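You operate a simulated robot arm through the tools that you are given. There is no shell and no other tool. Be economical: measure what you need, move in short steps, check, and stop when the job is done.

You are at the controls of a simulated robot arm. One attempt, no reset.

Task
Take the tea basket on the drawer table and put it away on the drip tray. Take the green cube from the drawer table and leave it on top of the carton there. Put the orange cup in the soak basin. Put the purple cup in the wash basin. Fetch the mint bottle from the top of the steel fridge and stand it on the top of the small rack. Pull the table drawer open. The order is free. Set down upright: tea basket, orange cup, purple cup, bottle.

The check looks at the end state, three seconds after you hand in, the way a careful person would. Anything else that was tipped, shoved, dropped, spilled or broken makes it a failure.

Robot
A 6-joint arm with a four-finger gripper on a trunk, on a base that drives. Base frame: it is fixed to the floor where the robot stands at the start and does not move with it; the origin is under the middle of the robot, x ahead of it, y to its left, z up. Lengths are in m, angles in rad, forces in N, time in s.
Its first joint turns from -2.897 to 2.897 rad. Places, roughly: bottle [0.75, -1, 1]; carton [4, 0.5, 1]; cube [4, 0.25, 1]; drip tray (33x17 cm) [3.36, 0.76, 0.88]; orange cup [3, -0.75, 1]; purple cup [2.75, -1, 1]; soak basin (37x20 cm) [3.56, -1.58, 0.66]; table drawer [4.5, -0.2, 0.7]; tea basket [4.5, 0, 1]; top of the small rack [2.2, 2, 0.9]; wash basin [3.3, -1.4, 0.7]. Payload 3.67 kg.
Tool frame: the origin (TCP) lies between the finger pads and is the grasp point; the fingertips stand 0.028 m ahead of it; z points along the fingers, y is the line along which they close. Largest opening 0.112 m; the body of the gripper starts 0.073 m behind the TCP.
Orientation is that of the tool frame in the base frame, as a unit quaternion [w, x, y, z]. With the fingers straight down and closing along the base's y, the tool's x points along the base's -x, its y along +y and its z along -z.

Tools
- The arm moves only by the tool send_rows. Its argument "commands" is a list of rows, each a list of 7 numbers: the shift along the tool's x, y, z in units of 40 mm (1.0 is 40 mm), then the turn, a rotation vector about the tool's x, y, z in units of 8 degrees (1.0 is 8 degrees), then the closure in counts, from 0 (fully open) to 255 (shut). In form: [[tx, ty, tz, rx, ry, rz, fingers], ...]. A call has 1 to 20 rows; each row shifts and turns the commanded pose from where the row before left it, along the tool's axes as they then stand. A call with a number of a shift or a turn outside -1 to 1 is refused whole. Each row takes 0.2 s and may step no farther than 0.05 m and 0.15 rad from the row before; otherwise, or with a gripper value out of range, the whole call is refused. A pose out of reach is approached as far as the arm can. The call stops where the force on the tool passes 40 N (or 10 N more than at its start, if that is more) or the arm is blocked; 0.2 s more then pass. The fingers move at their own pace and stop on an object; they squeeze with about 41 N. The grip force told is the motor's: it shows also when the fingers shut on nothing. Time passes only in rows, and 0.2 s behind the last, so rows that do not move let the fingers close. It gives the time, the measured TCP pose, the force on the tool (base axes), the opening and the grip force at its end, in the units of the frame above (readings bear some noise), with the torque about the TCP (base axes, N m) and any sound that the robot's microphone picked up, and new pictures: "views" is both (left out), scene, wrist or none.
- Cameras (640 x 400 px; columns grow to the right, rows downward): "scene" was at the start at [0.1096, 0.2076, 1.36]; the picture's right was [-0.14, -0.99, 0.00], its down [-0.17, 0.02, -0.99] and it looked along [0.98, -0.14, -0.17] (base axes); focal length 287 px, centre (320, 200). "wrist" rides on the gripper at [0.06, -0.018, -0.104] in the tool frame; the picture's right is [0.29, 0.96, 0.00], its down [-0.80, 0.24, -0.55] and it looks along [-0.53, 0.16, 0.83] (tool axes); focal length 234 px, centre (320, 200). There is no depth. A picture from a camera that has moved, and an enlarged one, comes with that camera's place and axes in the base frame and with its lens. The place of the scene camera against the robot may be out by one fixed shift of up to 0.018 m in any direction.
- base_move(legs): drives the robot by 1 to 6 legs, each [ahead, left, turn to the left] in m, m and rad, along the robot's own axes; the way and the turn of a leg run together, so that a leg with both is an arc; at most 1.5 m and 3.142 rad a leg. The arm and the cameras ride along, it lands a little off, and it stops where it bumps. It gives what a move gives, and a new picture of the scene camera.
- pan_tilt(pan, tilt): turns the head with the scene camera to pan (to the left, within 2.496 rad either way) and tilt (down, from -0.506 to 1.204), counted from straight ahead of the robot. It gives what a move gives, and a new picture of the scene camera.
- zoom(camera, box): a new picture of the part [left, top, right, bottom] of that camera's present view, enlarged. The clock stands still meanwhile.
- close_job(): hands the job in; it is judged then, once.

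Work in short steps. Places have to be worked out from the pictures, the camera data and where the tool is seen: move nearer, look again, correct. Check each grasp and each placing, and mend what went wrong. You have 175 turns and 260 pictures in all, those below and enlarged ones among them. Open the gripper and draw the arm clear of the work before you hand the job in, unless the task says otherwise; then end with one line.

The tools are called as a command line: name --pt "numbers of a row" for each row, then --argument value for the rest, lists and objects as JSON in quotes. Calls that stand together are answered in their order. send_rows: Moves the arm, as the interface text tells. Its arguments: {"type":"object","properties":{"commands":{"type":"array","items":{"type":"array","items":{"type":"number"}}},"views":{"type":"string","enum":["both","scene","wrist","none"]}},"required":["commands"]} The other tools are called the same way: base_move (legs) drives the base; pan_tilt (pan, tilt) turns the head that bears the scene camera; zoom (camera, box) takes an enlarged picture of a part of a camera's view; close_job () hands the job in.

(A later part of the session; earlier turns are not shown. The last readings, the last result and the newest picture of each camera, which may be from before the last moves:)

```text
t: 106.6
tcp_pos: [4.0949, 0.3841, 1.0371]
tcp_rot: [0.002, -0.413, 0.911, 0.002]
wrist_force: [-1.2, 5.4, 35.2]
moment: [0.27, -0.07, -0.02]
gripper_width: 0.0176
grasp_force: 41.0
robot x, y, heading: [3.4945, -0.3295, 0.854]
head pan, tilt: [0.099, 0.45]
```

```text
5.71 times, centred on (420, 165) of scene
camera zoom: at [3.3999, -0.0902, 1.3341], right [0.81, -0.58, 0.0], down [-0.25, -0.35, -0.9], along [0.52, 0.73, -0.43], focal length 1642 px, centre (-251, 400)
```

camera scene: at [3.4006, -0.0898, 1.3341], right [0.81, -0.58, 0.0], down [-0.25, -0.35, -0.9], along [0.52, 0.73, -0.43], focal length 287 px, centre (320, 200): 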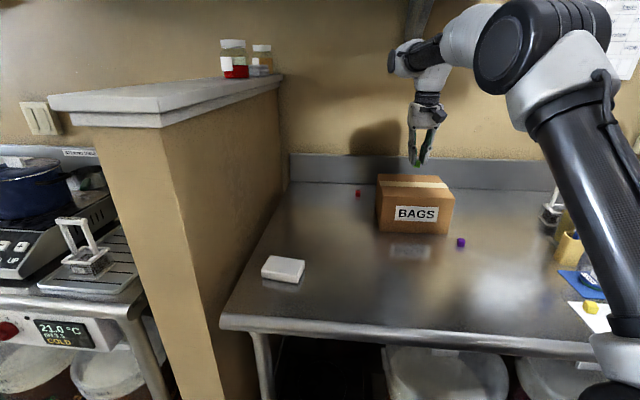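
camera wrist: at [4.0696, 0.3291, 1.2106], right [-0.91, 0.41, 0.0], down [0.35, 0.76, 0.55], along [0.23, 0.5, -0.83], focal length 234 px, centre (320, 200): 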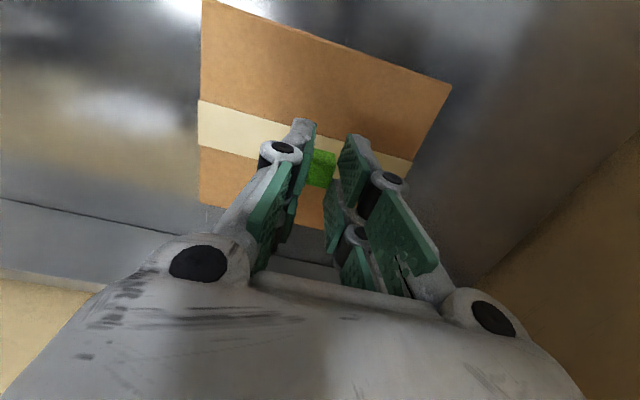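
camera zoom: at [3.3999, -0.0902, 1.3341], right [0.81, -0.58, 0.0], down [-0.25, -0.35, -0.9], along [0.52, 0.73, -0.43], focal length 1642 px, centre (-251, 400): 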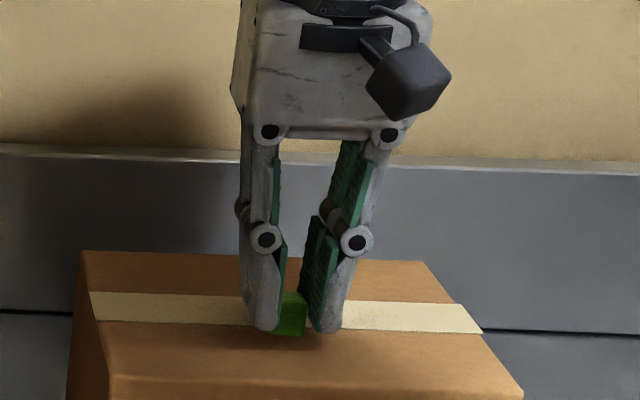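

On the carton with firm contact; I relieve 3 mm and open.

send_rows --pt "0 0 -0.08 0 0 0 255" --pt "0 0 0 0 0 0 150" --pt "0 0 0 0 0 0 120" --pt "0 0 -0.6 0 0 0 120" --pt "0 0 -0.9 0 0 0 120" --pt "0 0 -0.9 0 0 0 120" --pt "0 0 -0.9 0 0 0 120" --pt "0.9 0 0 0 0 0 120" --pt "0.9 0 0 0 0 0 120" --pt "0.9 0 0 0 0 0 120" --pt "0.9 0 0 0 0 0 120" --views "wrist"

zoom --camera "scene" --box '[340, 130, 500, 260]'

```text
t: 109.0
tcp_pos: [4.0016, 0.2739, 1.1689]
tcp_rot: [0.0, -0.412, 0.911, -0.001]
wrist_force: [1.1, -0.5, -0.6]
moment: [0.02, 0.02, -0.02]
gripper_width: 0.0593
grasp_force: 0.0
robot x, y, heading: [3.5016, -0.3291, 0.845]
head pan, tilt: [0.099, 0.45]
camera wrist: at [3.9771, 0.2176, 1.2726], right [-0.91, 0.41, 0.0], down [0.35, 0.76, 0.55], along [0.23, 0.5, -0.83], focal length 234 px, centre (320, 200)
```

wrist: 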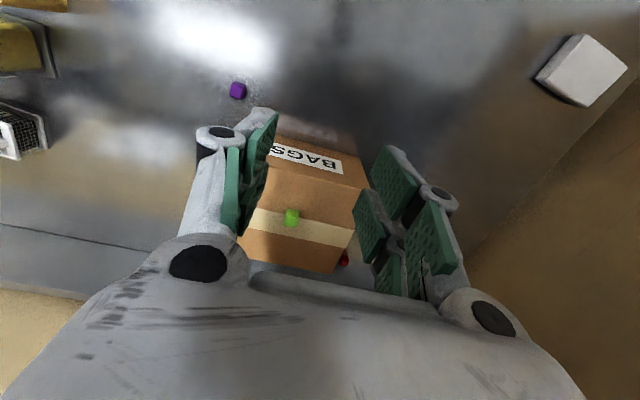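

```text
3.08 times, centred on (420, 195) of scene
camera zoom: at [3.4011, -0.0889, 1.334], right [0.81, -0.58, 0.0], down [-0.25, -0.35, -0.9], along [0.52, 0.73, -0.44], focal length 884 px, centre (12, 215)
```

zoom: 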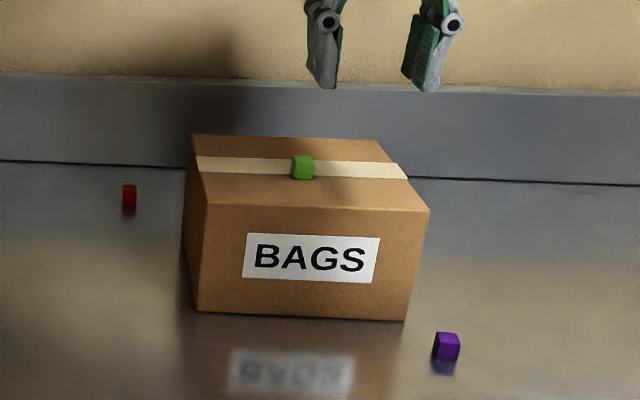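

Cube is on the carton. Next the tea basket, at about (4.4, 0.12); I strafe right and look.

base_move --legs '[[0.05, -0.42, 0]]'

pan_tilt --pan -0.05 --tilt 0.5

zoom --camera "scene" --box '[220, 100, 480, 260]'

zoom --camera "wrist" --box '[0, 0, 640, 400]'

```text
t: 110.5
tcp_pos: [4.1285, 0.1871, 1.1684]
tcp_rot: [0.0, -0.413, 0.911, -0.001]
wrist_force: [0.3, 0.7, 0.2]
moment: [0.0, 0.01, -0.02]
gripper_width: 0.0592
grasp_force: 0.1
robot x, y, heading: [3.6264, -0.4155, 0.846]
head pan, tilt: [0.099, 0.45]
stopped in leg 1: the robot was blocked; the commanded pose is now the measured one
camera scene: at [3.5282, -0.1772, 1.334], right [0.81, -0.58, 0.0], down [-0.25, -0.35, -0.9], along [0.52, 0.73, -0.44], focal length 287 px, centre (320, 200)
```

scene: 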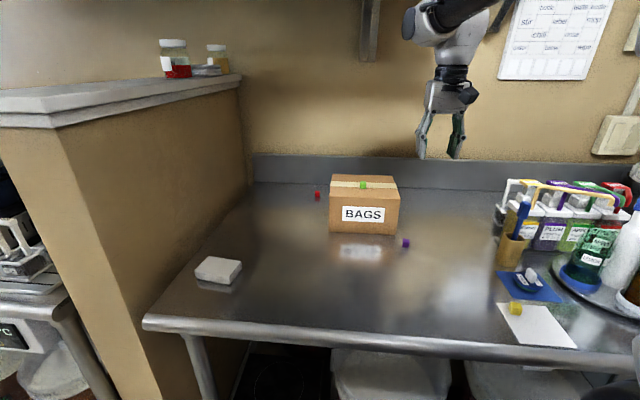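

```text
t: 111.2
tcp_pos: [4.1292, 0.1869, 1.1679]
tcp_rot: [-0.001, -0.413, 0.911, -0.001]
wrist_force: [0.4, 0.3, -0.6]
moment: [0.01, 0.0, 0.03]
gripper_width: 0.059
grasp_force: 0.0
robot x, y, heading: [3.6272, -0.4115, 0.854]
head pan, tilt: [-0.051, 0.499]
camera scene: at [3.5382, -0.1867, 1.3296], right [0.72, -0.7, 0.0], down [-0.33, -0.34, -0.88], along [0.61, 0.63, -0.48], focal length 287 px, centre (320, 200)
```

scene: 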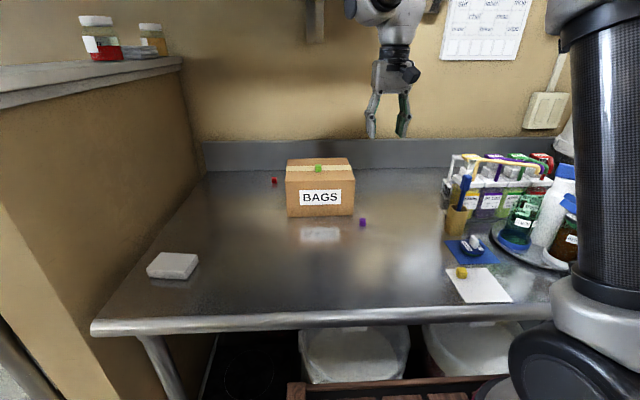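

```text
2.46 times, centred on (350, 180) of scene
camera zoom: at [3.5382, -0.1867, 1.3296], right [0.72, -0.7, 0.0], down [-0.33, -0.34, -0.88], along [0.61, 0.63, -0.48], focal length 707 px, centre (246, 249)
```

zoom: 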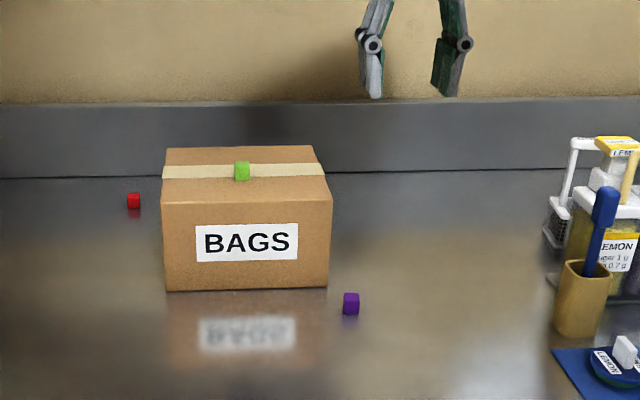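

```text
1.00 times, centred on (320, 200) of wrist (not enlarged: the box is as wide or as high as the picture)
camera zoom: at [4.1043, 0.1299, 1.2732], right [-0.91, 0.41, 0.0], down [0.35, 0.76, 0.55], along [0.23, 0.5, -0.83], focal length 234 px, centre (320, 200)
```

zoom: 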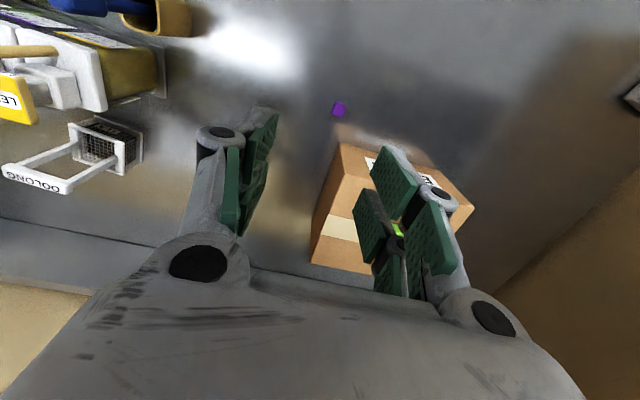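

I was blocked. I look down around the base to see by what.

pan_tilt --pan -0.3 --tilt 1.1

pan_tilt --pan -2.0 --tilt 0.9

```text
t: 112.2
tcp_pos: [4.1296, 0.1869, 1.169]
tcp_rot: [-0.001, -0.413, 0.911, 0.0]
wrist_force: [0.2, -0.5, 0.2]
moment: [0.01, 0.03, 0.01]
gripper_width: 0.0589
grasp_force: 0.0
robot x, y, heading: [3.6253, -0.4156, 0.849]
head pan, tilt: [-0.3, 1.1]
camera scene: at [3.5286, -0.2189, 1.2819], right [0.52, -0.85, 0.0], down [-0.76, -0.47, -0.45], along [0.39, 0.24, -0.89], focal length 287 px, centre (320, 200)
```

scene: 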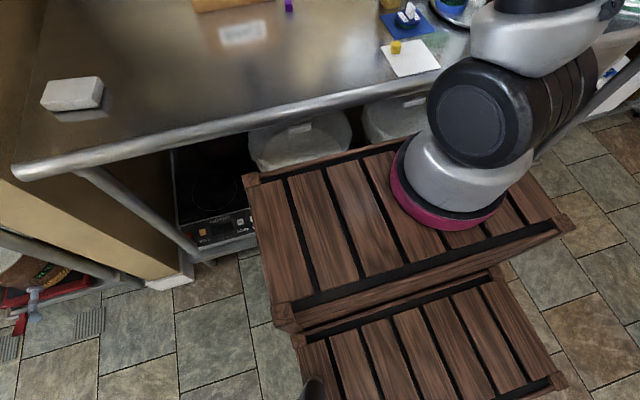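

```text
t: 113.9
tcp_pos: [4.1286, 0.1869, 1.1688]
tcp_rot: [-0.001, -0.413, 0.911, 0.0]
wrist_force: [0.0, -0.7, 0.0]
moment: [0.0, -0.01, -0.01]
gripper_width: 0.0591
grasp_force: 0.1
robot x, y, heading: [3.6232, -0.416, 0.851]
head pan, tilt: [-2.0, 0.901]
camera scene: at [3.5056, -0.3208, 1.2957], right [-0.91, -0.41, 0.0], down [-0.32, 0.72, -0.62], along [0.25, -0.57, -0.78], focal length 287 px, centre (320, 200)
```

scene: 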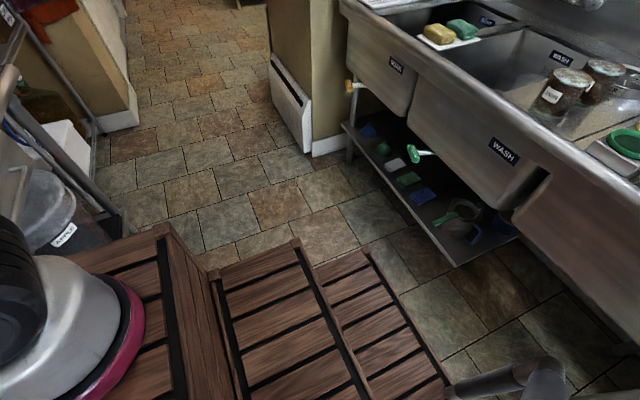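

The bucket taps under the table probably catch the base front. I back off 0.2 m and look at what protrudes below the table front.

base_move --legs '[[-0.15, 0, 0], [0, -0.25, 0]]'

pan_tilt --pan 0.0 --tilt 0.8

pan_tilt --pan -1.2 --tilt 0.8

```text
t: 116.7
tcp_pos: [4.2249, -0.0947, 1.1676]
tcp_rot: [-0.001, -0.409, 0.913, 0.0]
wrist_force: [-0.3, -0.6, -0.1]
moment: [-0.02, 0.01, 0.01]
gripper_width: 0.0592
grasp_force: 0.0
robot x, y, heading: [3.7137, -0.6903, 0.841]
head pan, tilt: [-2.0, 0.901]
camera scene: at [3.5975, -0.5961, 1.2957], right [-0.92, -0.4, 0.0], down [-0.31, 0.72, -0.62], along [0.25, -0.57, -0.78], focal length 287 px, centre (320, 200)
```

scene: 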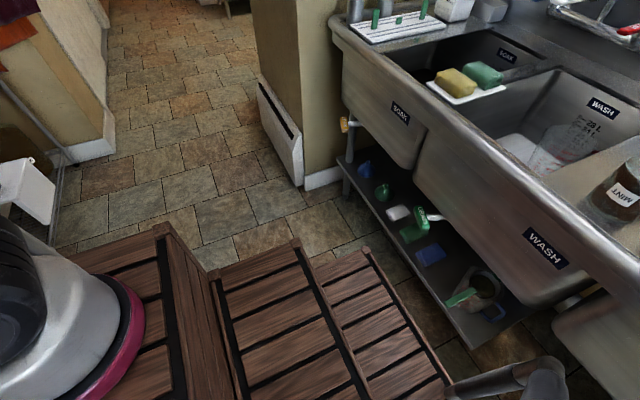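

```text
t: 118.6
tcp_pos: [4.2251, -0.0927, 1.1691]
tcp_rot: [-0.001, -0.409, 0.912, -0.001]
wrist_force: [-0.8, -0.5, -0.3]
moment: [-0.01, 0.02, 0.04]
gripper_width: 0.0592
grasp_force: 0.1
robot x, y, heading: [3.72, -0.695, 0.842]
head pan, tilt: [0.0, 0.799]
camera scene: at [3.621, -0.4668, 1.3036], right [0.75, -0.67, 0.0], down [-0.48, -0.53, -0.7], along [0.46, 0.52, -0.72], focal length 287 px, centre (320, 200)
```

scene: 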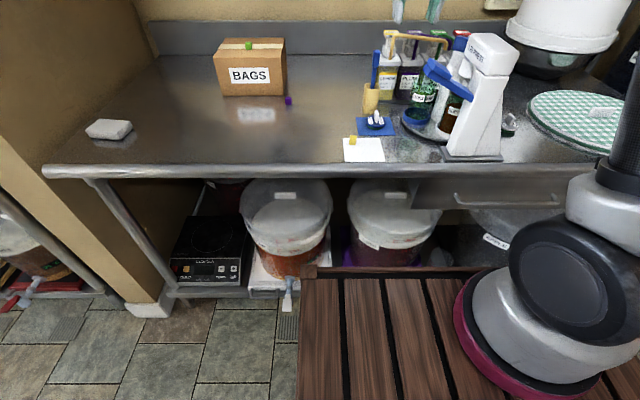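

```text
t: 120.0
tcp_pos: [4.2246, -0.0932, 1.168]
tcp_rot: [-0.001, -0.409, 0.913, -0.001]
wrist_force: [-0.2, 0.3, -0.3]
moment: [0.03, 0.01, -0.01]
gripper_width: 0.0594
grasp_force: 0.1
robot x, y, heading: [3.7192, -0.6943, 0.843]
head pan, tilt: [-1.201, 0.799]
camera scene: at [3.6428, -0.5552, 1.3036], right [-0.35, -0.94, 0.0], down [-0.67, 0.25, -0.7], along [0.65, -0.24, -0.72], focal length 287 px, centre (320, 200)
```

scene: 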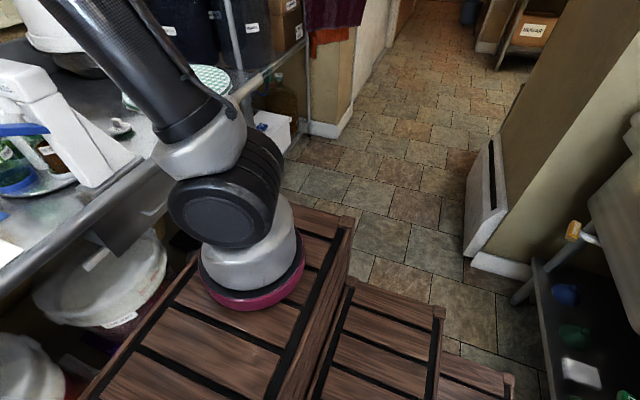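

The base front reaches ~0.46 m and caught a bucket tap; staying at n ≤ 2.05 is fine. The tea basket (label OOLONG) is at ≈(4.46, 0.10), handle top ≈1.03. I move a little closer and bring the wrist camera over it.

base_move --legs '[[0.1, -0.03, 0.008]]'

send_rows --pt "0 -0.5 -0.6 0 0 0 0" --pt "-0.4 -0.8 -0.6 0 0 0 0" --pt "-0.4 -0.8 0 0 0 0 0"

```text
t: 121.2
tcp_pos: [4.3083, -0.0354, 1.1683]
tcp_rot: [-0.002, -0.414, 0.911, 0.0]
wrist_force: [-0.2, 0.8, -0.6]
moment: [0.0, -0.01, 0.01]
gripper_width: 0.0595
grasp_force: 0.1
robot x, y, heading: [3.804, -0.637, 0.853]
head pan, tilt: [-1.201, 0.799]
camera scene: at [3.7303, -0.5021, 1.3036], right [-0.34, -0.94, 0.0], down [-0.67, 0.25, -0.7], along [0.65, -0.24, -0.72], focal length 287 px, centre (320, 200)
```

scene: 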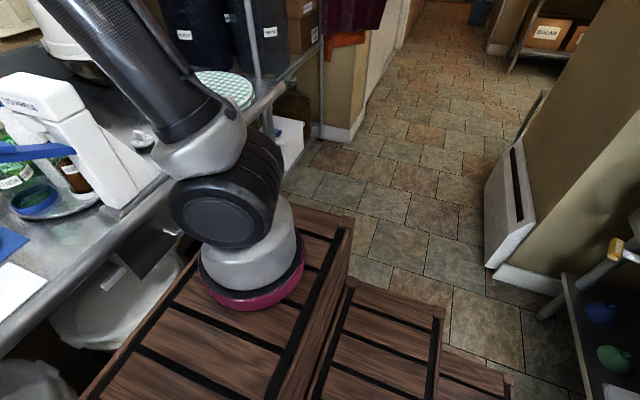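

```text
t: 122.0
tcp_pos: [4.3919, -0.0682, 1.2161]
tcp_rot: [0.0, -0.413, 0.911, 0.001]
wrist_force: [-0.4, 0.6, 1.6]
moment: [0.02, -0.02, 0.0]
gripper_width: 0.1121
grasp_force: 0.0
robot x, y, heading: [3.8027, -0.64, 0.848]
head pan, tilt: [-1.201, 0.799]
camera scene: at [3.7299, -0.5022, 1.3036], right [-0.34, -0.94, 0.0], down [-0.67, 0.25, -0.7], along [0.65, -0.24, -0.72], focal length 287 px, centre (320, 200)
camera wrist: at [4.3657, -0.1248, 1.3203], right [-0.91, 0.41, 0.0], down [0.34, 0.76, 0.55], along [0.23, 0.5, -0.83], focal length 234 px, centre (320, 200)
```

scene: 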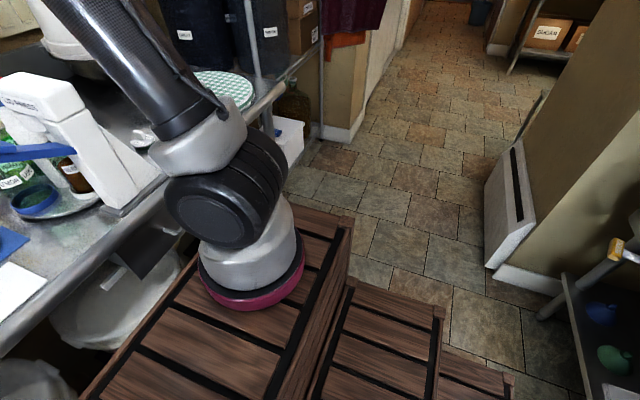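
wrist: 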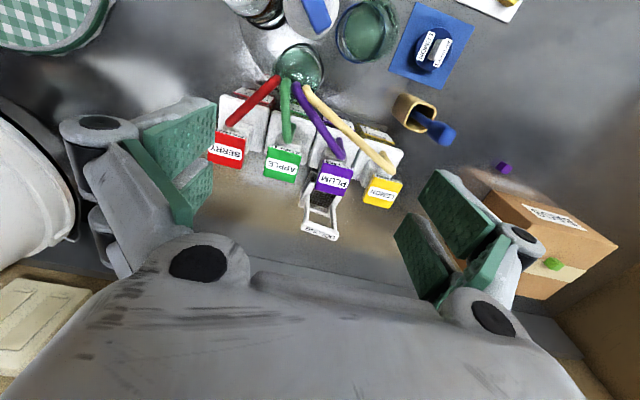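

The basket stands on the wall side of the four flavour containers. I zoom.

zoom --camera "wrist" --box '[200, 60, 440, 250]'

pan_tilt --pan 0.05 --tilt 0.5

zoom --camera "scene" --box '[280, 60, 520, 240]'

```text
2.11 times, centred on (320, 155) of wrist
camera zoom: at [4.3657, -0.1248, 1.3203], right [-0.91, 0.41, 0.0], down [0.34, 0.76, 0.55], along [0.23, 0.5, -0.83], focal length 493 px, centre (320, 295)
```

zoom: 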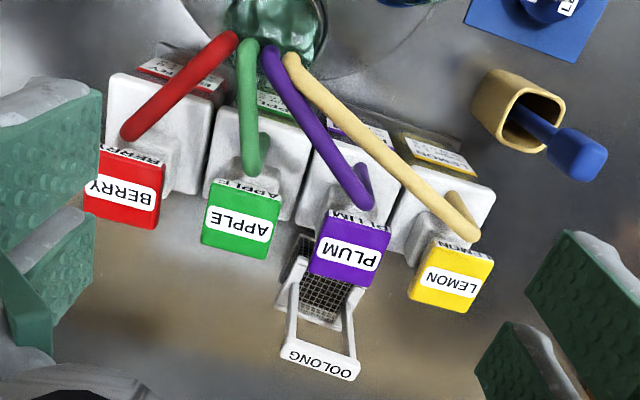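

```text
t: 123.4
tcp_pos: [4.39, -0.0677, 1.2156]
tcp_rot: [-0.001, -0.414, 0.911, 0.0]
wrist_force: [0.7, -0.1, -0.4]
moment: [0.0, 0.02, -0.02]
gripper_width: 0.112
grasp_force: 0.0
robot x, y, heading: [3.805, -0.6355, 0.846]
head pan, tilt: [0.051, 0.499]
camera scene: at [3.7111, -0.4031, 1.3295], right [0.78, -0.62, 0.0], down [-0.3, -0.38, -0.88], along [0.55, 0.69, -0.48], focal length 287 px, centre (320, 200)
```

scene: 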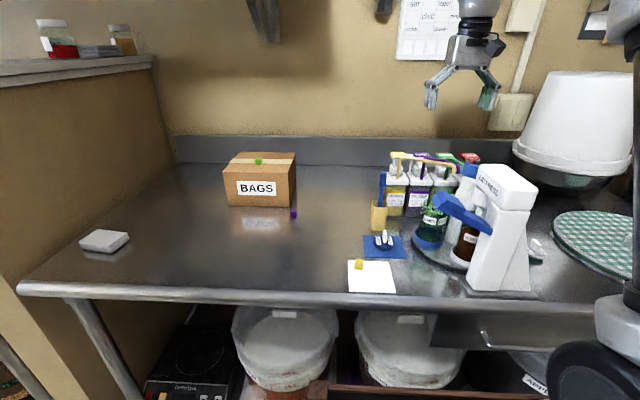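

```text
2.22 times, centred on (400, 150) of scene
camera zoom: at [3.7111, -0.4031, 1.3295], right [0.78, -0.62, 0.0], down [-0.3, -0.38, -0.88], along [0.55, 0.69, -0.48], focal length 638 px, centre (142, 311)
```

zoom: 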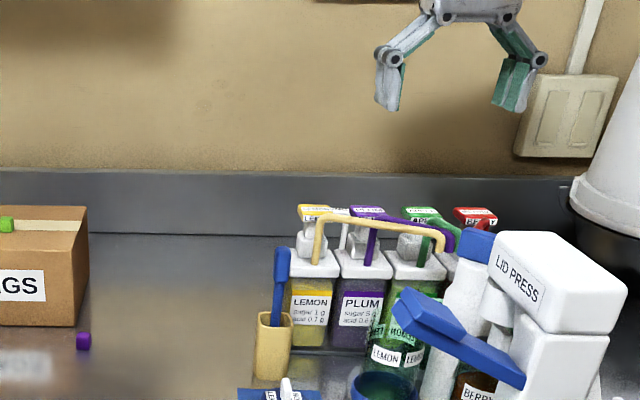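

Handle bar is at ≈(4.474, 0.111, 1.025), parallel to the wall; straight-down it is at the edge of reach (1.0 m), so I edge 2.5 cm closer, approach over the pumps and tilt the tool 15° forward (fingers closing across the 5.6 cm handle frame).

base_move --legs '[[0.025, 0, 0]]'

send_rows --pt "-0.8 0.45 0.35 0 0 0 0" --pt "-0.8 0.45 0.35 0 0 0 0" --pt "-0.8 0.45 0.35 0 0 0 0" --pt "0 0 0 0 -0.95 0 0" --pt "0 0 0 0 -0.95 0 0" --pt "0 0 0 0 0 0 0" --views "both"

```text
t: 124.2
tcp_pos: [4.4053, -0.0493, 1.2151]
tcp_rot: [-0.001, -0.413, 0.911, 0.0]
wrist_force: [-0.1, -0.3, -0.9]
moment: [0.02, 0.01, -0.02]
gripper_width: 0.1121
grasp_force: 0.1
robot x, y, heading: [3.8225, -0.6167, 0.847]
head pan, tilt: [0.051, 0.499]
camera scene: at [3.7271, -0.3848, 1.3296], right [0.78, -0.62, 0.0], down [-0.3, -0.38, -0.88], along [0.55, 0.69, -0.48], focal length 287 px, centre (320, 200)
```

scene: 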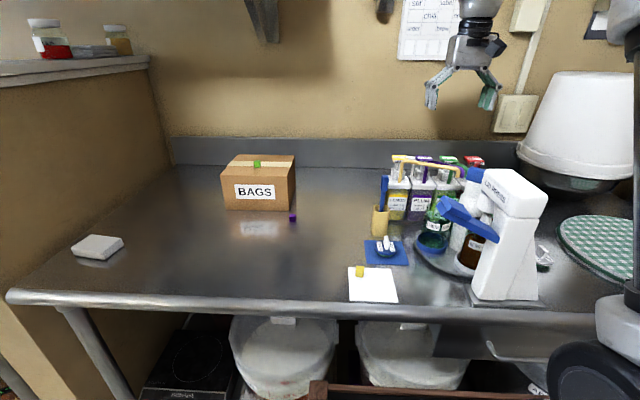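

```text
t: 125.6
tcp_pos: [4.43, 0.0587, 1.1727]
tcp_rot: [0.12, -0.41, 0.903, 0.055]
wrist_force: [-0.4, 0.4, 0.5]
moment: [0.03, 0.0, -0.02]
gripper_width: 0.1117
grasp_force: 0.1
robot x, y, heading: [3.8191, -0.6168, 0.853]
head pan, tilt: [0.051, 0.499]
camera scene: at [3.7272, -0.3847, 1.3296], right [0.78, -0.62, 0.0], down [-0.3, -0.38, -0.88], along [0.55, 0.69, -0.48], focal length 287 px, centre (320, 200)
camera wrist: at [4.3883, -0.0166, 1.2585], right [-0.9, 0.42, -0.08], down [0.23, 0.63, 0.74], along [0.36, 0.65, -0.66], focal length 234 px, centre (320, 200)
```

scene: 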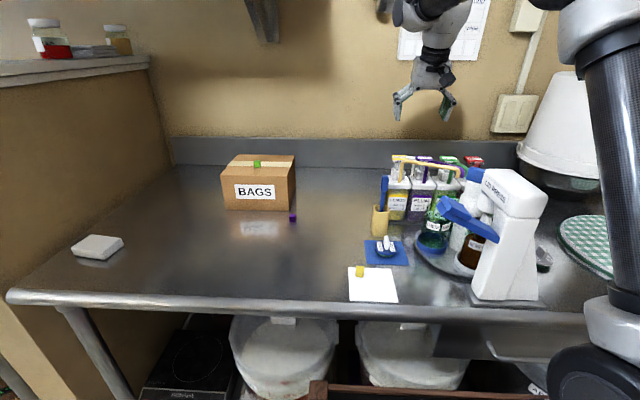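
wrist: 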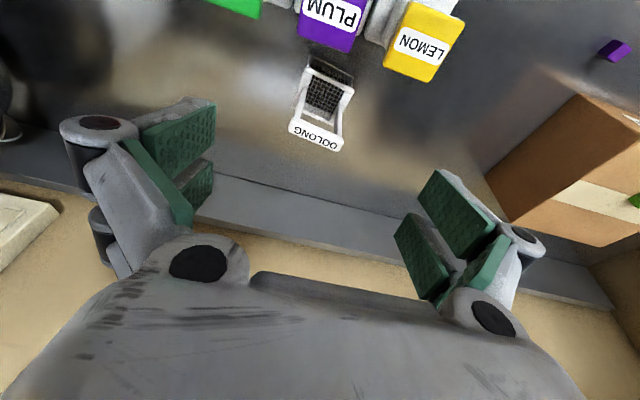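

The bar shows at (4.474, 0.113). I move 7 cm forward and 6 cm down along the tilted axes.

send_rows --pt "-0.84 0.035 0.226 0 0 0 0" --pt "-0.84 0.035 0.226 0 0 0 0" --pt "0.19 0 0.72 0 0 0 0" --pt "0.19 0 0.72 0 0 0 0" --pt "0 0 0 0 0 0 0" --views "both"

```text
t: 126.8
tcp_pos: [4.4721, 0.1115, 1.1116]
tcp_rot: [0.12, -0.41, 0.903, 0.055]
wrist_force: [-0.1, -1.2, 0.6]
moment: [-0.04, 0.03, 0.02]
gripper_width: 0.112
grasp_force: 0.1
robot x, y, heading: [3.8194, -0.6172, 0.851]
head pan, tilt: [0.051, 0.499]
camera scene: at [3.7271, -0.3848, 1.3296], right [0.78, -0.62, 0.0], down [-0.3, -0.38, -0.88], along [0.55, 0.69, -0.48], focal length 287 px, centre (320, 200)
camera wrist: at [4.4305, 0.0363, 1.198], right [-0.9, 0.42, -0.08], down [0.23, 0.63, 0.74], along [0.36, 0.65, -0.67], focal length 234 px, centre (320, 200)
```

scene: 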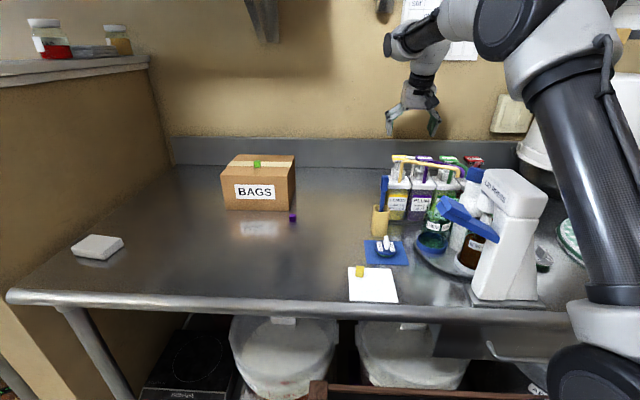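
wrist: 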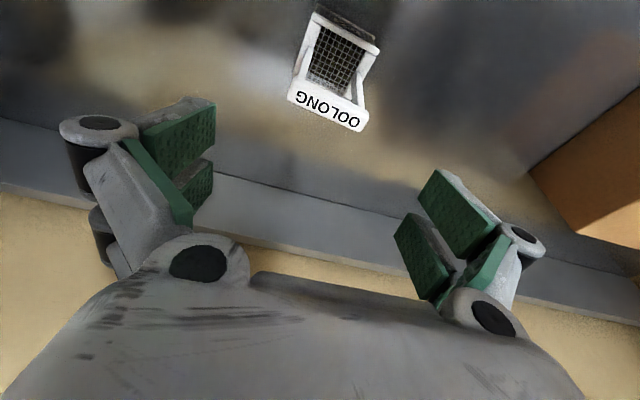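

Aligned over the bar. I go straight down 9.5 cm so that the posts lie between the pads, then check.

send_rows --pt "0.207 0 0.773 0 0 0 0" --pt "0.207 0 0.773 0 0 0 0" --pt "0.207 0 0.7 0 0 0 0" --pt "0 0 0 0 0 0 0" --views "wrist"

zoom --camera "scene" --box '[340, 60, 500, 220]'

```text
t: 127.8
tcp_pos: [4.4738, 0.1156, 1.0188]
tcp_rot: [0.12, -0.41, 0.903, 0.055]
wrist_force: [0.1, 0.9, 0.6]
moment: [0.0, 0.0, 0.05]
gripper_width: 0.1121
grasp_force: 0.0
robot x, y, heading: [3.8188, -0.6214, 0.85]
head pan, tilt: [0.051, 0.499]
camera wrist: at [4.4319, 0.0382, 1.104], right [-0.9, 0.42, -0.08], down [0.23, 0.63, 0.74], along [0.36, 0.65, -0.67], focal length 234 px, centre (320, 200)
```

wrist: 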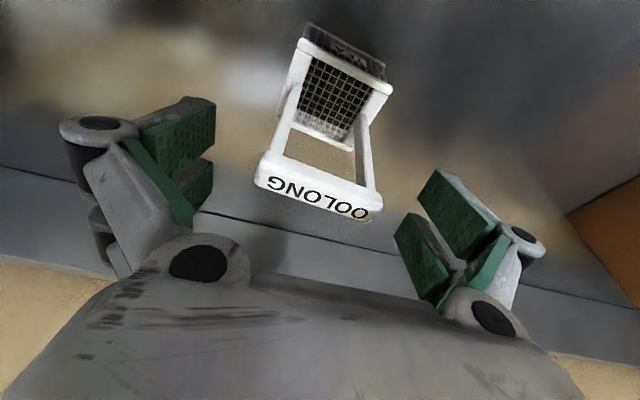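

```text
2.50 times, centred on (420, 140) of scene
camera zoom: at [3.7271, -0.3848, 1.3296], right [0.78, -0.62, 0.0], down [-0.3, -0.38, -0.88], along [0.55, 0.69, -0.48], focal length 718 px, centre (70, 350)
```

zoom: 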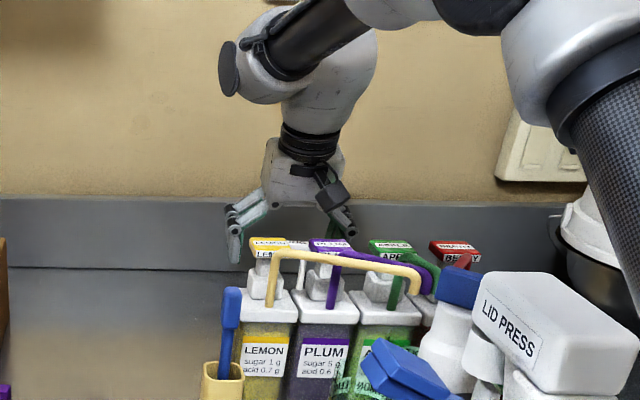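

The bar is exactly at the TCP. I close.

send_rows --pt "0.03 0 0.1 0 0 0 255" --pt "0 0 0 0 0 0 255" --pt "0 0 0 0 0 0 255" --pt "0 0 0 0 0 0 255" --views "wrist"

```text
t: 128.8
tcp_pos: [4.4735, 0.1128, 1.0146]
tcp_rot: [0.119, -0.41, 0.903, 0.054]
wrist_force: [-0.6, -0.8, 4.4]
moment: [-0.04, 0.0, 0.0]
gripper_width: 0.0642
grasp_force: 41.5
robot x, y, heading: [3.823, -0.6223, 0.849]
head pan, tilt: [0.051, 0.499]
camera wrist: at [4.4321, 0.0371, 1.1003], right [-0.9, 0.42, -0.08], down [0.23, 0.63, 0.74], along [0.36, 0.65, -0.67], focal length 234 px, centre (320, 200)
```

wrist: 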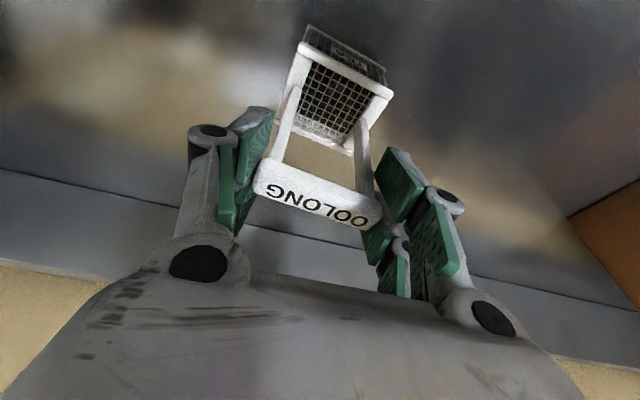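

Gripped (64 mm). I lift 10 cm and then slide left behind the lemon pump toward the free strip.

send_rows --pt "-0.2 0 -0.75 0 0 0 255" --pt "-0.24 0 -0.9 0 0 0 255" --pt "-0.24 0 -0.9 0 0 0 255" --views "both"

```text
t: 129.6
tcp_pos: [4.4746, 0.1151, 1.1221]
tcp_rot: [0.119, -0.409, 0.903, 0.055]
wrist_force: [0.2, 0.4, -3.0]
moment: [-0.07, 0.0, -0.01]
gripper_width: 0.0641
grasp_force: 40.6
robot x, y, heading: [3.8207, -0.6178, 0.849]
head pan, tilt: [0.051, 0.499]
camera scene: at [3.7273, -0.3845, 1.3295], right [0.78, -0.62, 0.0], down [-0.3, -0.38, -0.88], along [0.55, 0.69, -0.48], focal length 287 px, centre (320, 200)
camera wrist: at [4.4336, 0.0387, 1.2068], right [-0.9, 0.42, -0.08], down [0.23, 0.63, 0.74], along [0.36, 0.65, -0.67], focal length 234 px, centre (320, 200)
```

scene: 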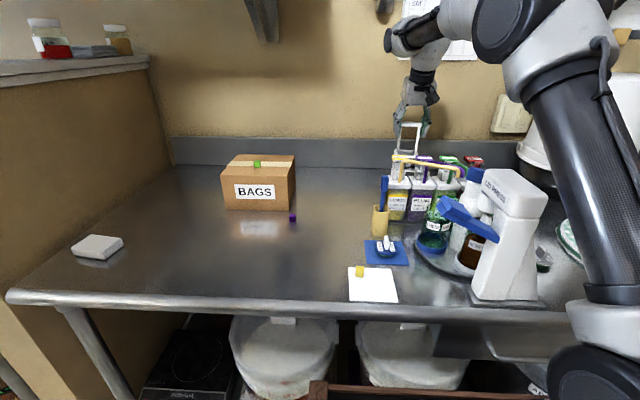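
wrist: 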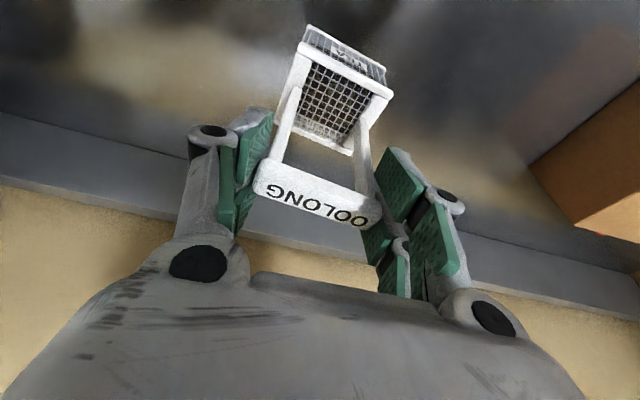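

Basket is up. I slide left 20 cm (slightly back), past the lemon pump and the blue spoon.

send_rows --pt "0.1 0.98 -0.03 0 0 0 255" --pt "0.1 0.98 -0.03 0 0 0 255" --pt "0.1 0.98 -0.03 0 0 0 255" --pt "0.15 0.98 -0.05 0 0 0 255" --pt "0.2 0.98 -0.06 0 0 0 255" --views "scene"

```text
t: 130.8
tcp_pos: [4.3097, 0.2192, 1.1198]
tcp_rot: [0.12, -0.408, 0.903, 0.054]
wrist_force: [1.3, 0.5, -1.8]
moment: [-0.03, 0.08, 0.05]
gripper_width: 0.0643
grasp_force: 41.0
robot x, y, heading: [3.8228, -0.6205, 0.854]
head pan, tilt: [0.051, 0.499]
camera scene: at [3.7276, -0.3849, 1.3296], right [0.78, -0.62, 0.0], down [-0.3, -0.37, -0.88], along [0.55, 0.69, -0.48], focal length 287 px, centre (320, 200)
```

scene: 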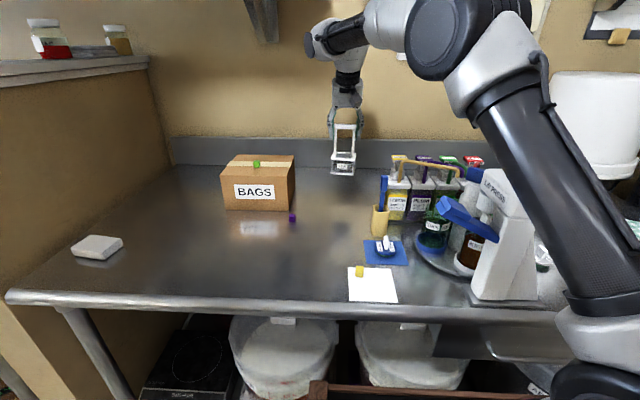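

Clear. I retreat while rising.

send_rows --pt "0.74 0.1 -0.716 0 0 0 255" --pt "0.74 0.1 -0.716 0 0 0 255" --pt "0.74 0.1 -0.716 0 0 0 255" --pt "0.74 0.1 -0.716 0 0 0 255" --pt "0.74 0.1 -0.716 0 0 0 255" --pt "0.74 0 -0.716 0 0 0 255" --pt "0.87 0 -0.233 0 0 0 255" --pt "0 0 0 0 0.95 0 255" --pt "0 0 0 0 0.95 0 255" --views "both"

```text
t: 132.8
tcp_pos: [4.1254, 0.0432, 1.2442]
tcp_rot: [-0.001, -0.413, 0.911, 0.0]
wrist_force: [-0.9, 0.1, -2.1]
moment: [0.07, -0.04, 0.0]
gripper_width: 0.0643
grasp_force: 41.7
robot x, y, heading: [3.8182, -0.6186, 0.851]
head pan, tilt: [0.051, 0.499]
camera scene: at [3.7269, -0.3851, 1.3296], right [0.78, -0.62, 0.0], down [-0.3, -0.38, -0.88], along [0.55, 0.69, -0.48], focal length 287 px, centre (320, 200)
camera wrist: at [4.1022, -0.0136, 1.3487], right [-0.91, 0.41, 0.0], down [0.35, 0.76, 0.55], along [0.23, 0.5, -0.83], focal length 234 px, centre (320, 200)
```

scene: 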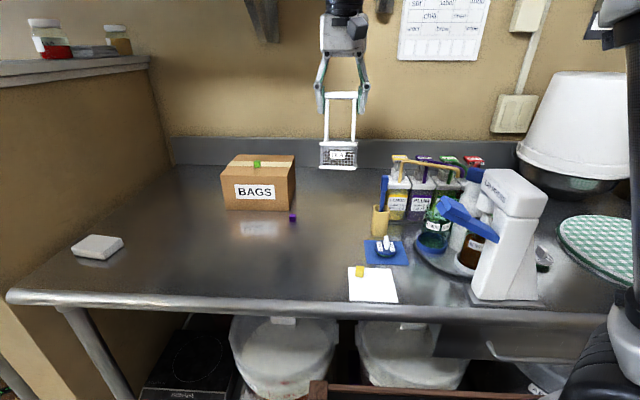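
wrist: 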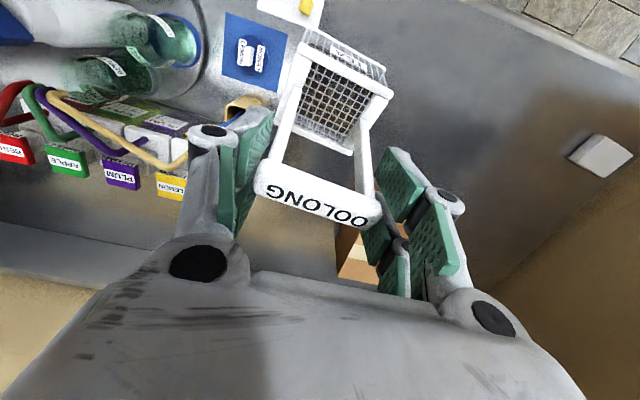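

The basket keeps its 15° offset to the tool, to be undone when placing. I retract the arm, back up, and strafe left past the partition to the drip tray.

send_rows --pt "0.9 0 -0.2 0 0 0 255" --pt "0.9 0 -0.2 0 0 0 255" --pt "0.9 0 -0.2 0 0 0 255" --pt "0.9 0 0 0 0 0 255" --views "none"

base_move --legs '[[-0.18, 0, 0], [0, 1.15, 0]]'

pan_tilt --pan 0.0 --tilt 0.5

```text
t: 133.8
tcp_pos: [4.0299, -0.064, 1.2691]
tcp_rot: [-0.001, -0.413, 0.911, -0.001]
wrist_force: [0.5, 0.4, -2.5]
moment: [-0.03, -0.03, 0.0]
gripper_width: 0.0644
grasp_force: 41.4
robot x, y, heading: [3.8223, -0.6198, 0.852]
head pan, tilt: [0.051, 0.499]
```

```text
t: 140.7
tcp_pos: [3.0541, 0.5358, 1.2699]
tcp_rot: [0.0, -0.419, 0.908, 0.0]
wrist_force: [-0.5, 0.3, -2.1]
moment: [0.04, -0.01, -0.01]
gripper_width: 0.064
grasp_force: 41.1
robot x, y, heading: [2.8526, -0.0186, 0.866]
head pan, tilt: [0.051, 0.499]
camera scene: at [2.7559, 0.2108, 1.3296], right [0.79, -0.61, 0.0], down [-0.29, -0.38, -0.88], along [0.54, 0.7, -0.48], focal length 287 px, centre (320, 200)
```

scene: 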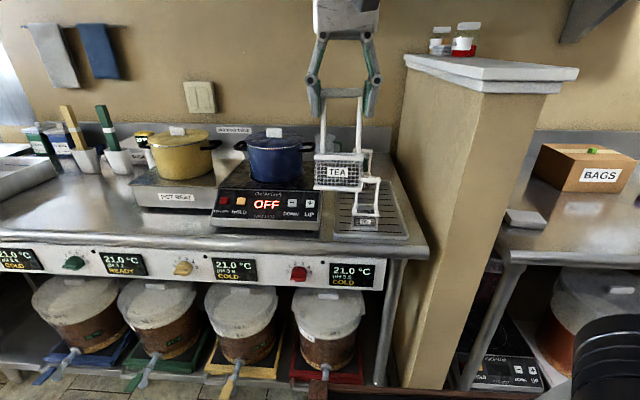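

```text
t: 141.3
tcp_pos: [3.0544, 0.5356, 1.2694]
tcp_rot: [-0.002, -0.42, 0.908, 0.0]
wrist_force: [-0.3, -0.4, -1.7]
moment: [0.06, 0.01, -0.01]
gripper_width: 0.0645
grasp_force: 41.0
robot x, y, heading: [2.853, -0.024, 0.864]
head pan, tilt: [0.0, 0.499]
camera scene: at [2.7595, 0.2079, 1.3296], right [0.76, -0.65, 0.0], down [-0.31, -0.36, -0.88], along [0.57, 0.67, -0.48], focal length 287 px, centre (320, 200)
```

scene: 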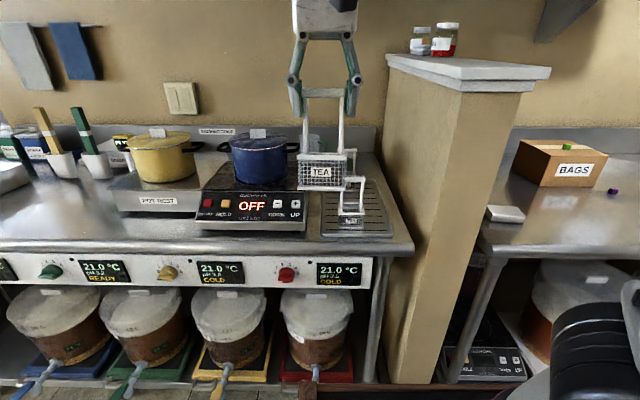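

The drip tray is visible with two baskets on it; I zoom to find a free spot.

zoom --camera "scene" --box '[280, 130, 420, 260]'

zoom --camera "wrist" --box '[200, 0, 520, 250]'

```text
3.08 times, centred on (350, 195) of scene
camera zoom: at [2.7595, 0.2079, 1.3296], right [0.76, -0.65, 0.0], down [-0.31, -0.36, -0.88], along [0.57, 0.67, -0.48], focal length 884 px, centre (228, 215)
```

zoom: 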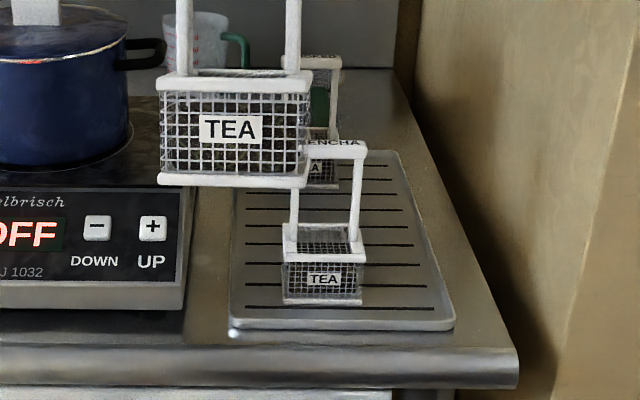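

```text
1.60 times, centred on (360, 125) of wrist
camera zoom: at [3.0311, 0.4782, 1.374], right [-0.92, 0.4, 0.0], down [0.33, 0.76, 0.55], along [0.22, 0.51, -0.83], focal length 375 px, centre (256, 320)
```

zoom: 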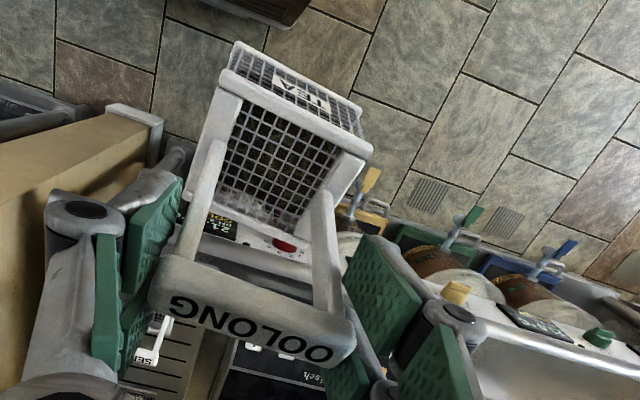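

Between the two baskets there is a 16 cm free stretch (centre ≈ (3.355, 0.758)). I tilt the tool 15° again to bring the basket upright and move over it at a safe height.

send_rows --pt "0 0 0 0 -0.95 0 255" --pt "0 0 0 0 -0.95 0 255" --pt "-0.916 -0.236 0.447 0 0 0 255" --pt "-0.916 -0.236 0.447 0 0 0 255" --pt "-0.916 -0.236 0.447 0 0 0 255" --pt "-0.916 -0.236 0.447 0 0 0 255" --pt "-0.916 -0.236 0.447 0 0 0 255" --pt "-0.916 -0.236 0.447 0 0 0 255" --pt "-0.916 -0.236 0.447 0 0 0 255" --pt "-0.916 -0.236 0.447 0 0 0 255" --pt "-0.916 -0.236 0.447 0 0 0 255" --views "both"

zoom --camera "scene" --box '[280, 100, 420, 260]'

```text
t: 143.7
tcp_pos: [3.3514, 0.7513, 1.2014]
tcp_rot: [0.121, -0.416, 0.899, 0.056]
wrist_force: [-0.8, 0.0, 0.3]
moment: [0.02, -0.03, 0.03]
gripper_width: 0.0641
grasp_force: 41.1
robot x, y, heading: [2.8529, -0.0196, 0.863]
head pan, tilt: [0.0, 0.499]
camera scene: at [2.7592, 0.2074, 1.3296], right [0.76, -0.65, 0.0], down [-0.31, -0.36, -0.88], along [0.57, 0.67, -0.48], focal length 287 px, centre (320, 200)
camera wrist: at [3.3119, 0.6763, 1.2862], right [-0.91, 0.41, -0.07], down [0.22, 0.63, 0.74], along [0.35, 0.66, -0.66], focal length 234 px, centre (320, 200)
```

scene: 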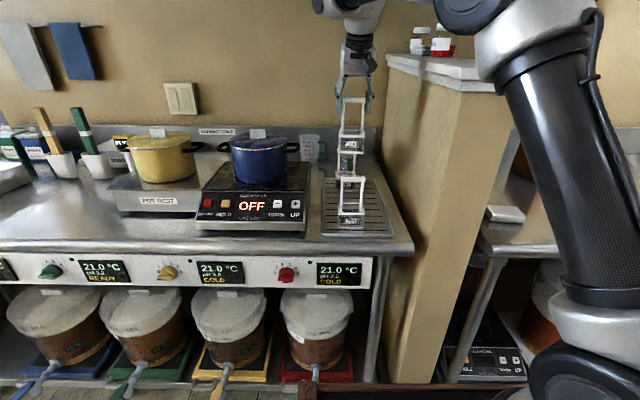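
wrist: 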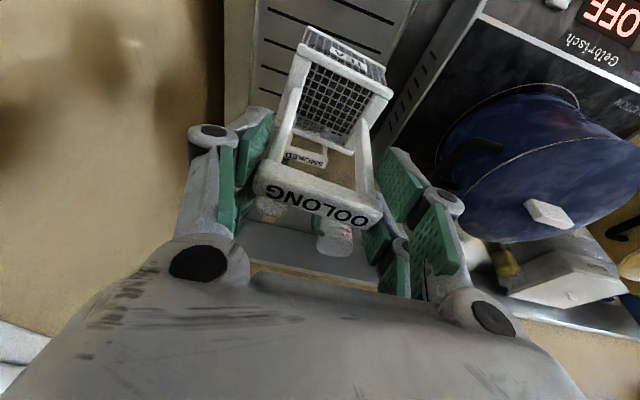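

```text
2.50 times, centred on (350, 180) of scene
camera zoom: at [2.7592, 0.2074, 1.3296], right [0.76, -0.65, 0.0], down [-0.31, -0.36, -0.88], along [0.57, 0.67, -0.48], focal length 718 px, centre (245, 250)
```

zoom: 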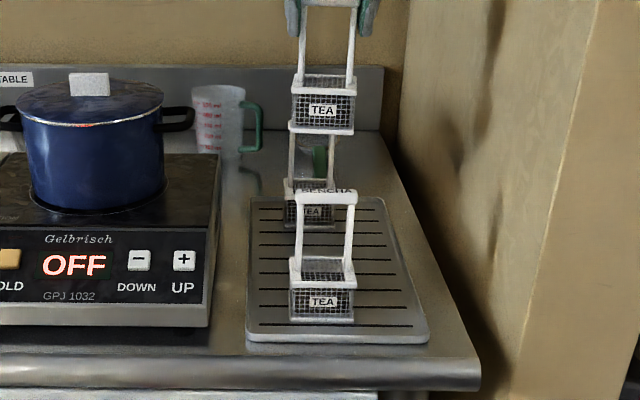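

TCP is midway between the two handles (n 2.776 vs 2.644 and 2.895). I descend 11 cm and check.

send_rows --pt "0.233 0 0.87 0 0 0 255" --pt "0.233 0 0.87 0 0 0 255" --pt "0.233 0 0.87 0 0 0 255" --pt "0 0 0 0 0 0 255" --views "wrist"

zoom --camera "scene" --box '[280, 90, 420, 250]'

```text
t: 144.7
tcp_pos: [3.3519, 0.7547, 1.0911]
tcp_rot: [0.119, -0.416, 0.9, 0.055]
wrist_force: [-0.1, -0.2, -1.4]
moment: [0.02, 0.01, 0.01]
gripper_width: 0.0644
grasp_force: 40.1
robot x, y, heading: [2.854, -0.0233, 0.861]
head pan, tilt: [0.0, 0.499]
camera wrist: at [3.3117, 0.6782, 1.1761], right [-0.91, 0.41, -0.08], down [0.22, 0.63, 0.74], along [0.35, 0.66, -0.67], focal length 234 px, centre (320, 200)
```

wrist: 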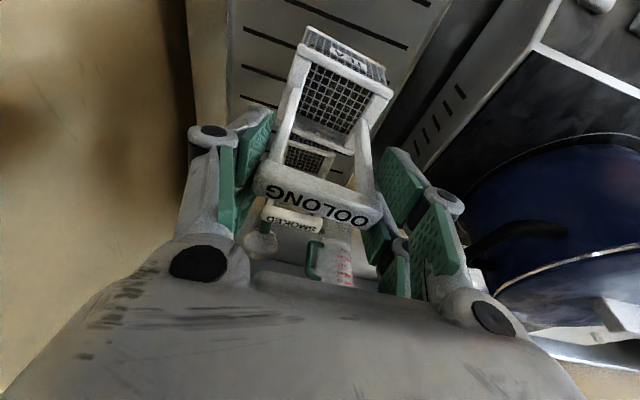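

```text
2.50 times, centred on (350, 170) of scene
camera zoom: at [2.7596, 0.2079, 1.3296], right [0.76, -0.65, 0.0], down [-0.31, -0.36, -0.88], along [0.57, 0.67, -0.48], focal length 718 px, centre (245, 275)
```

zoom: 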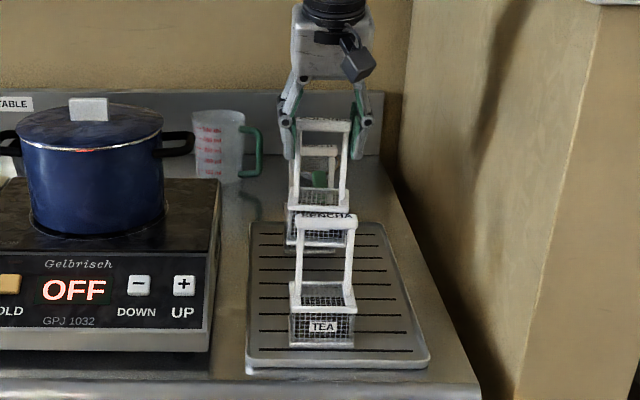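

Good alignment between the two baskets. I lower the rest gently.

send_rows --pt "0.18 0 0.68 0 0 0 255" --pt "0.12 0 0.43 0 0 0 255" --pt "0 0 0 0 0 0 255" --views "none"

send_rows --pt "0.04 0 0.14 0 0 0 255" --pt "0.04 0 0.14 0 0 0 255" --pt "0 0 0 0 0 0 255" --views "none"

zoom --camera "scene" --box '[280, 90, 420, 250]'

```text
t: 145.5
tcp_pos: [3.3499, 0.7543, 1.0442]
tcp_rot: [0.119, -0.416, 0.9, 0.054]
wrist_force: [0.6, 0.4, -0.8]
moment: [-0.01, 0.01, -0.02]
gripper_width: 0.0643
grasp_force: 41.4
robot x, y, heading: [2.8545, -0.0219, 0.864]
head pan, tilt: [0.0, 0.499]
```

```text
t: 146.3
tcp_pos: [3.3517, 0.7548, 1.0337]
tcp_rot: [0.119, -0.416, 0.9, 0.055]
wrist_force: [0.3, 0.0, -1.6]
moment: [-0.02, 0.02, 0.03]
gripper_width: 0.0642
grasp_force: 41.0
robot x, y, heading: [2.8531, -0.0218, 0.863]
head pan, tilt: [0.0, 0.499]
```

```text
2.50 times, centred on (350, 170) of scene
camera zoom: at [2.7596, 0.2079, 1.3296], right [0.76, -0.65, 0.0], down [-0.31, -0.36, -0.88], along [0.57, 0.67, -0.48], focal length 718 px, centre (245, 275)
```

zoom: 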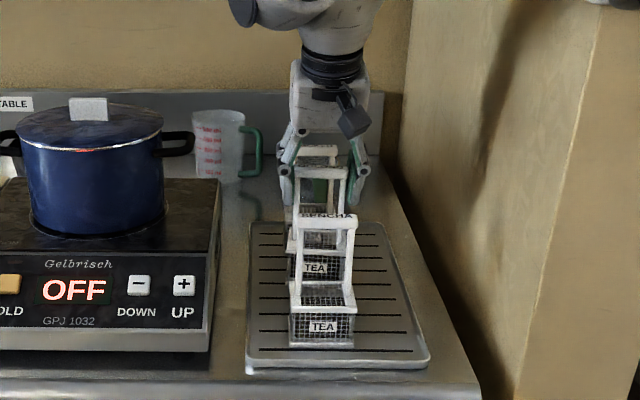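

Still hanging, about 1–2 cm to go; I continue in 3 mm steps.

send_rows --pt "0.02 0 0.075 0 0 0 255" --pt "0.02 0 0.075 0 0 0 255" --pt "0.02 0 0.075 0 0 0 255" --pt "0 0 0 0 0 0 255" --views "none"

send_rows --pt "0.02 0 0.075 0 0 0 255" --pt "0.02 0 0.075 0 0 0 255" --pt "0 0 0 0 0 0 255" --views "none"

```text
t: 147.3
tcp_pos: [3.3516, 0.7545, 1.0242]
tcp_rot: [0.118, -0.416, 0.9, 0.054]
wrist_force: [-0.7, 0.3, -1.9]
moment: [0.03, 0.03, 0.03]
gripper_width: 0.0644
grasp_force: 41.3
robot x, y, heading: [2.8521, -0.019, 0.867]
head pan, tilt: [0.0, 0.499]
```

```text
t: 148.1
tcp_pos: [3.3523, 0.7546, 1.0197]
tcp_rot: [0.12, -0.416, 0.9, 0.056]
wrist_force: [-0.6, 0.9, 5.2]
moment: [0.0, -0.2, -0.02]
gripper_width: 0.0644
grasp_force: 41.4
robot x, y, heading: [2.8576, -0.0223, 0.868]
head pan, tilt: [0.0, 0.499]
```

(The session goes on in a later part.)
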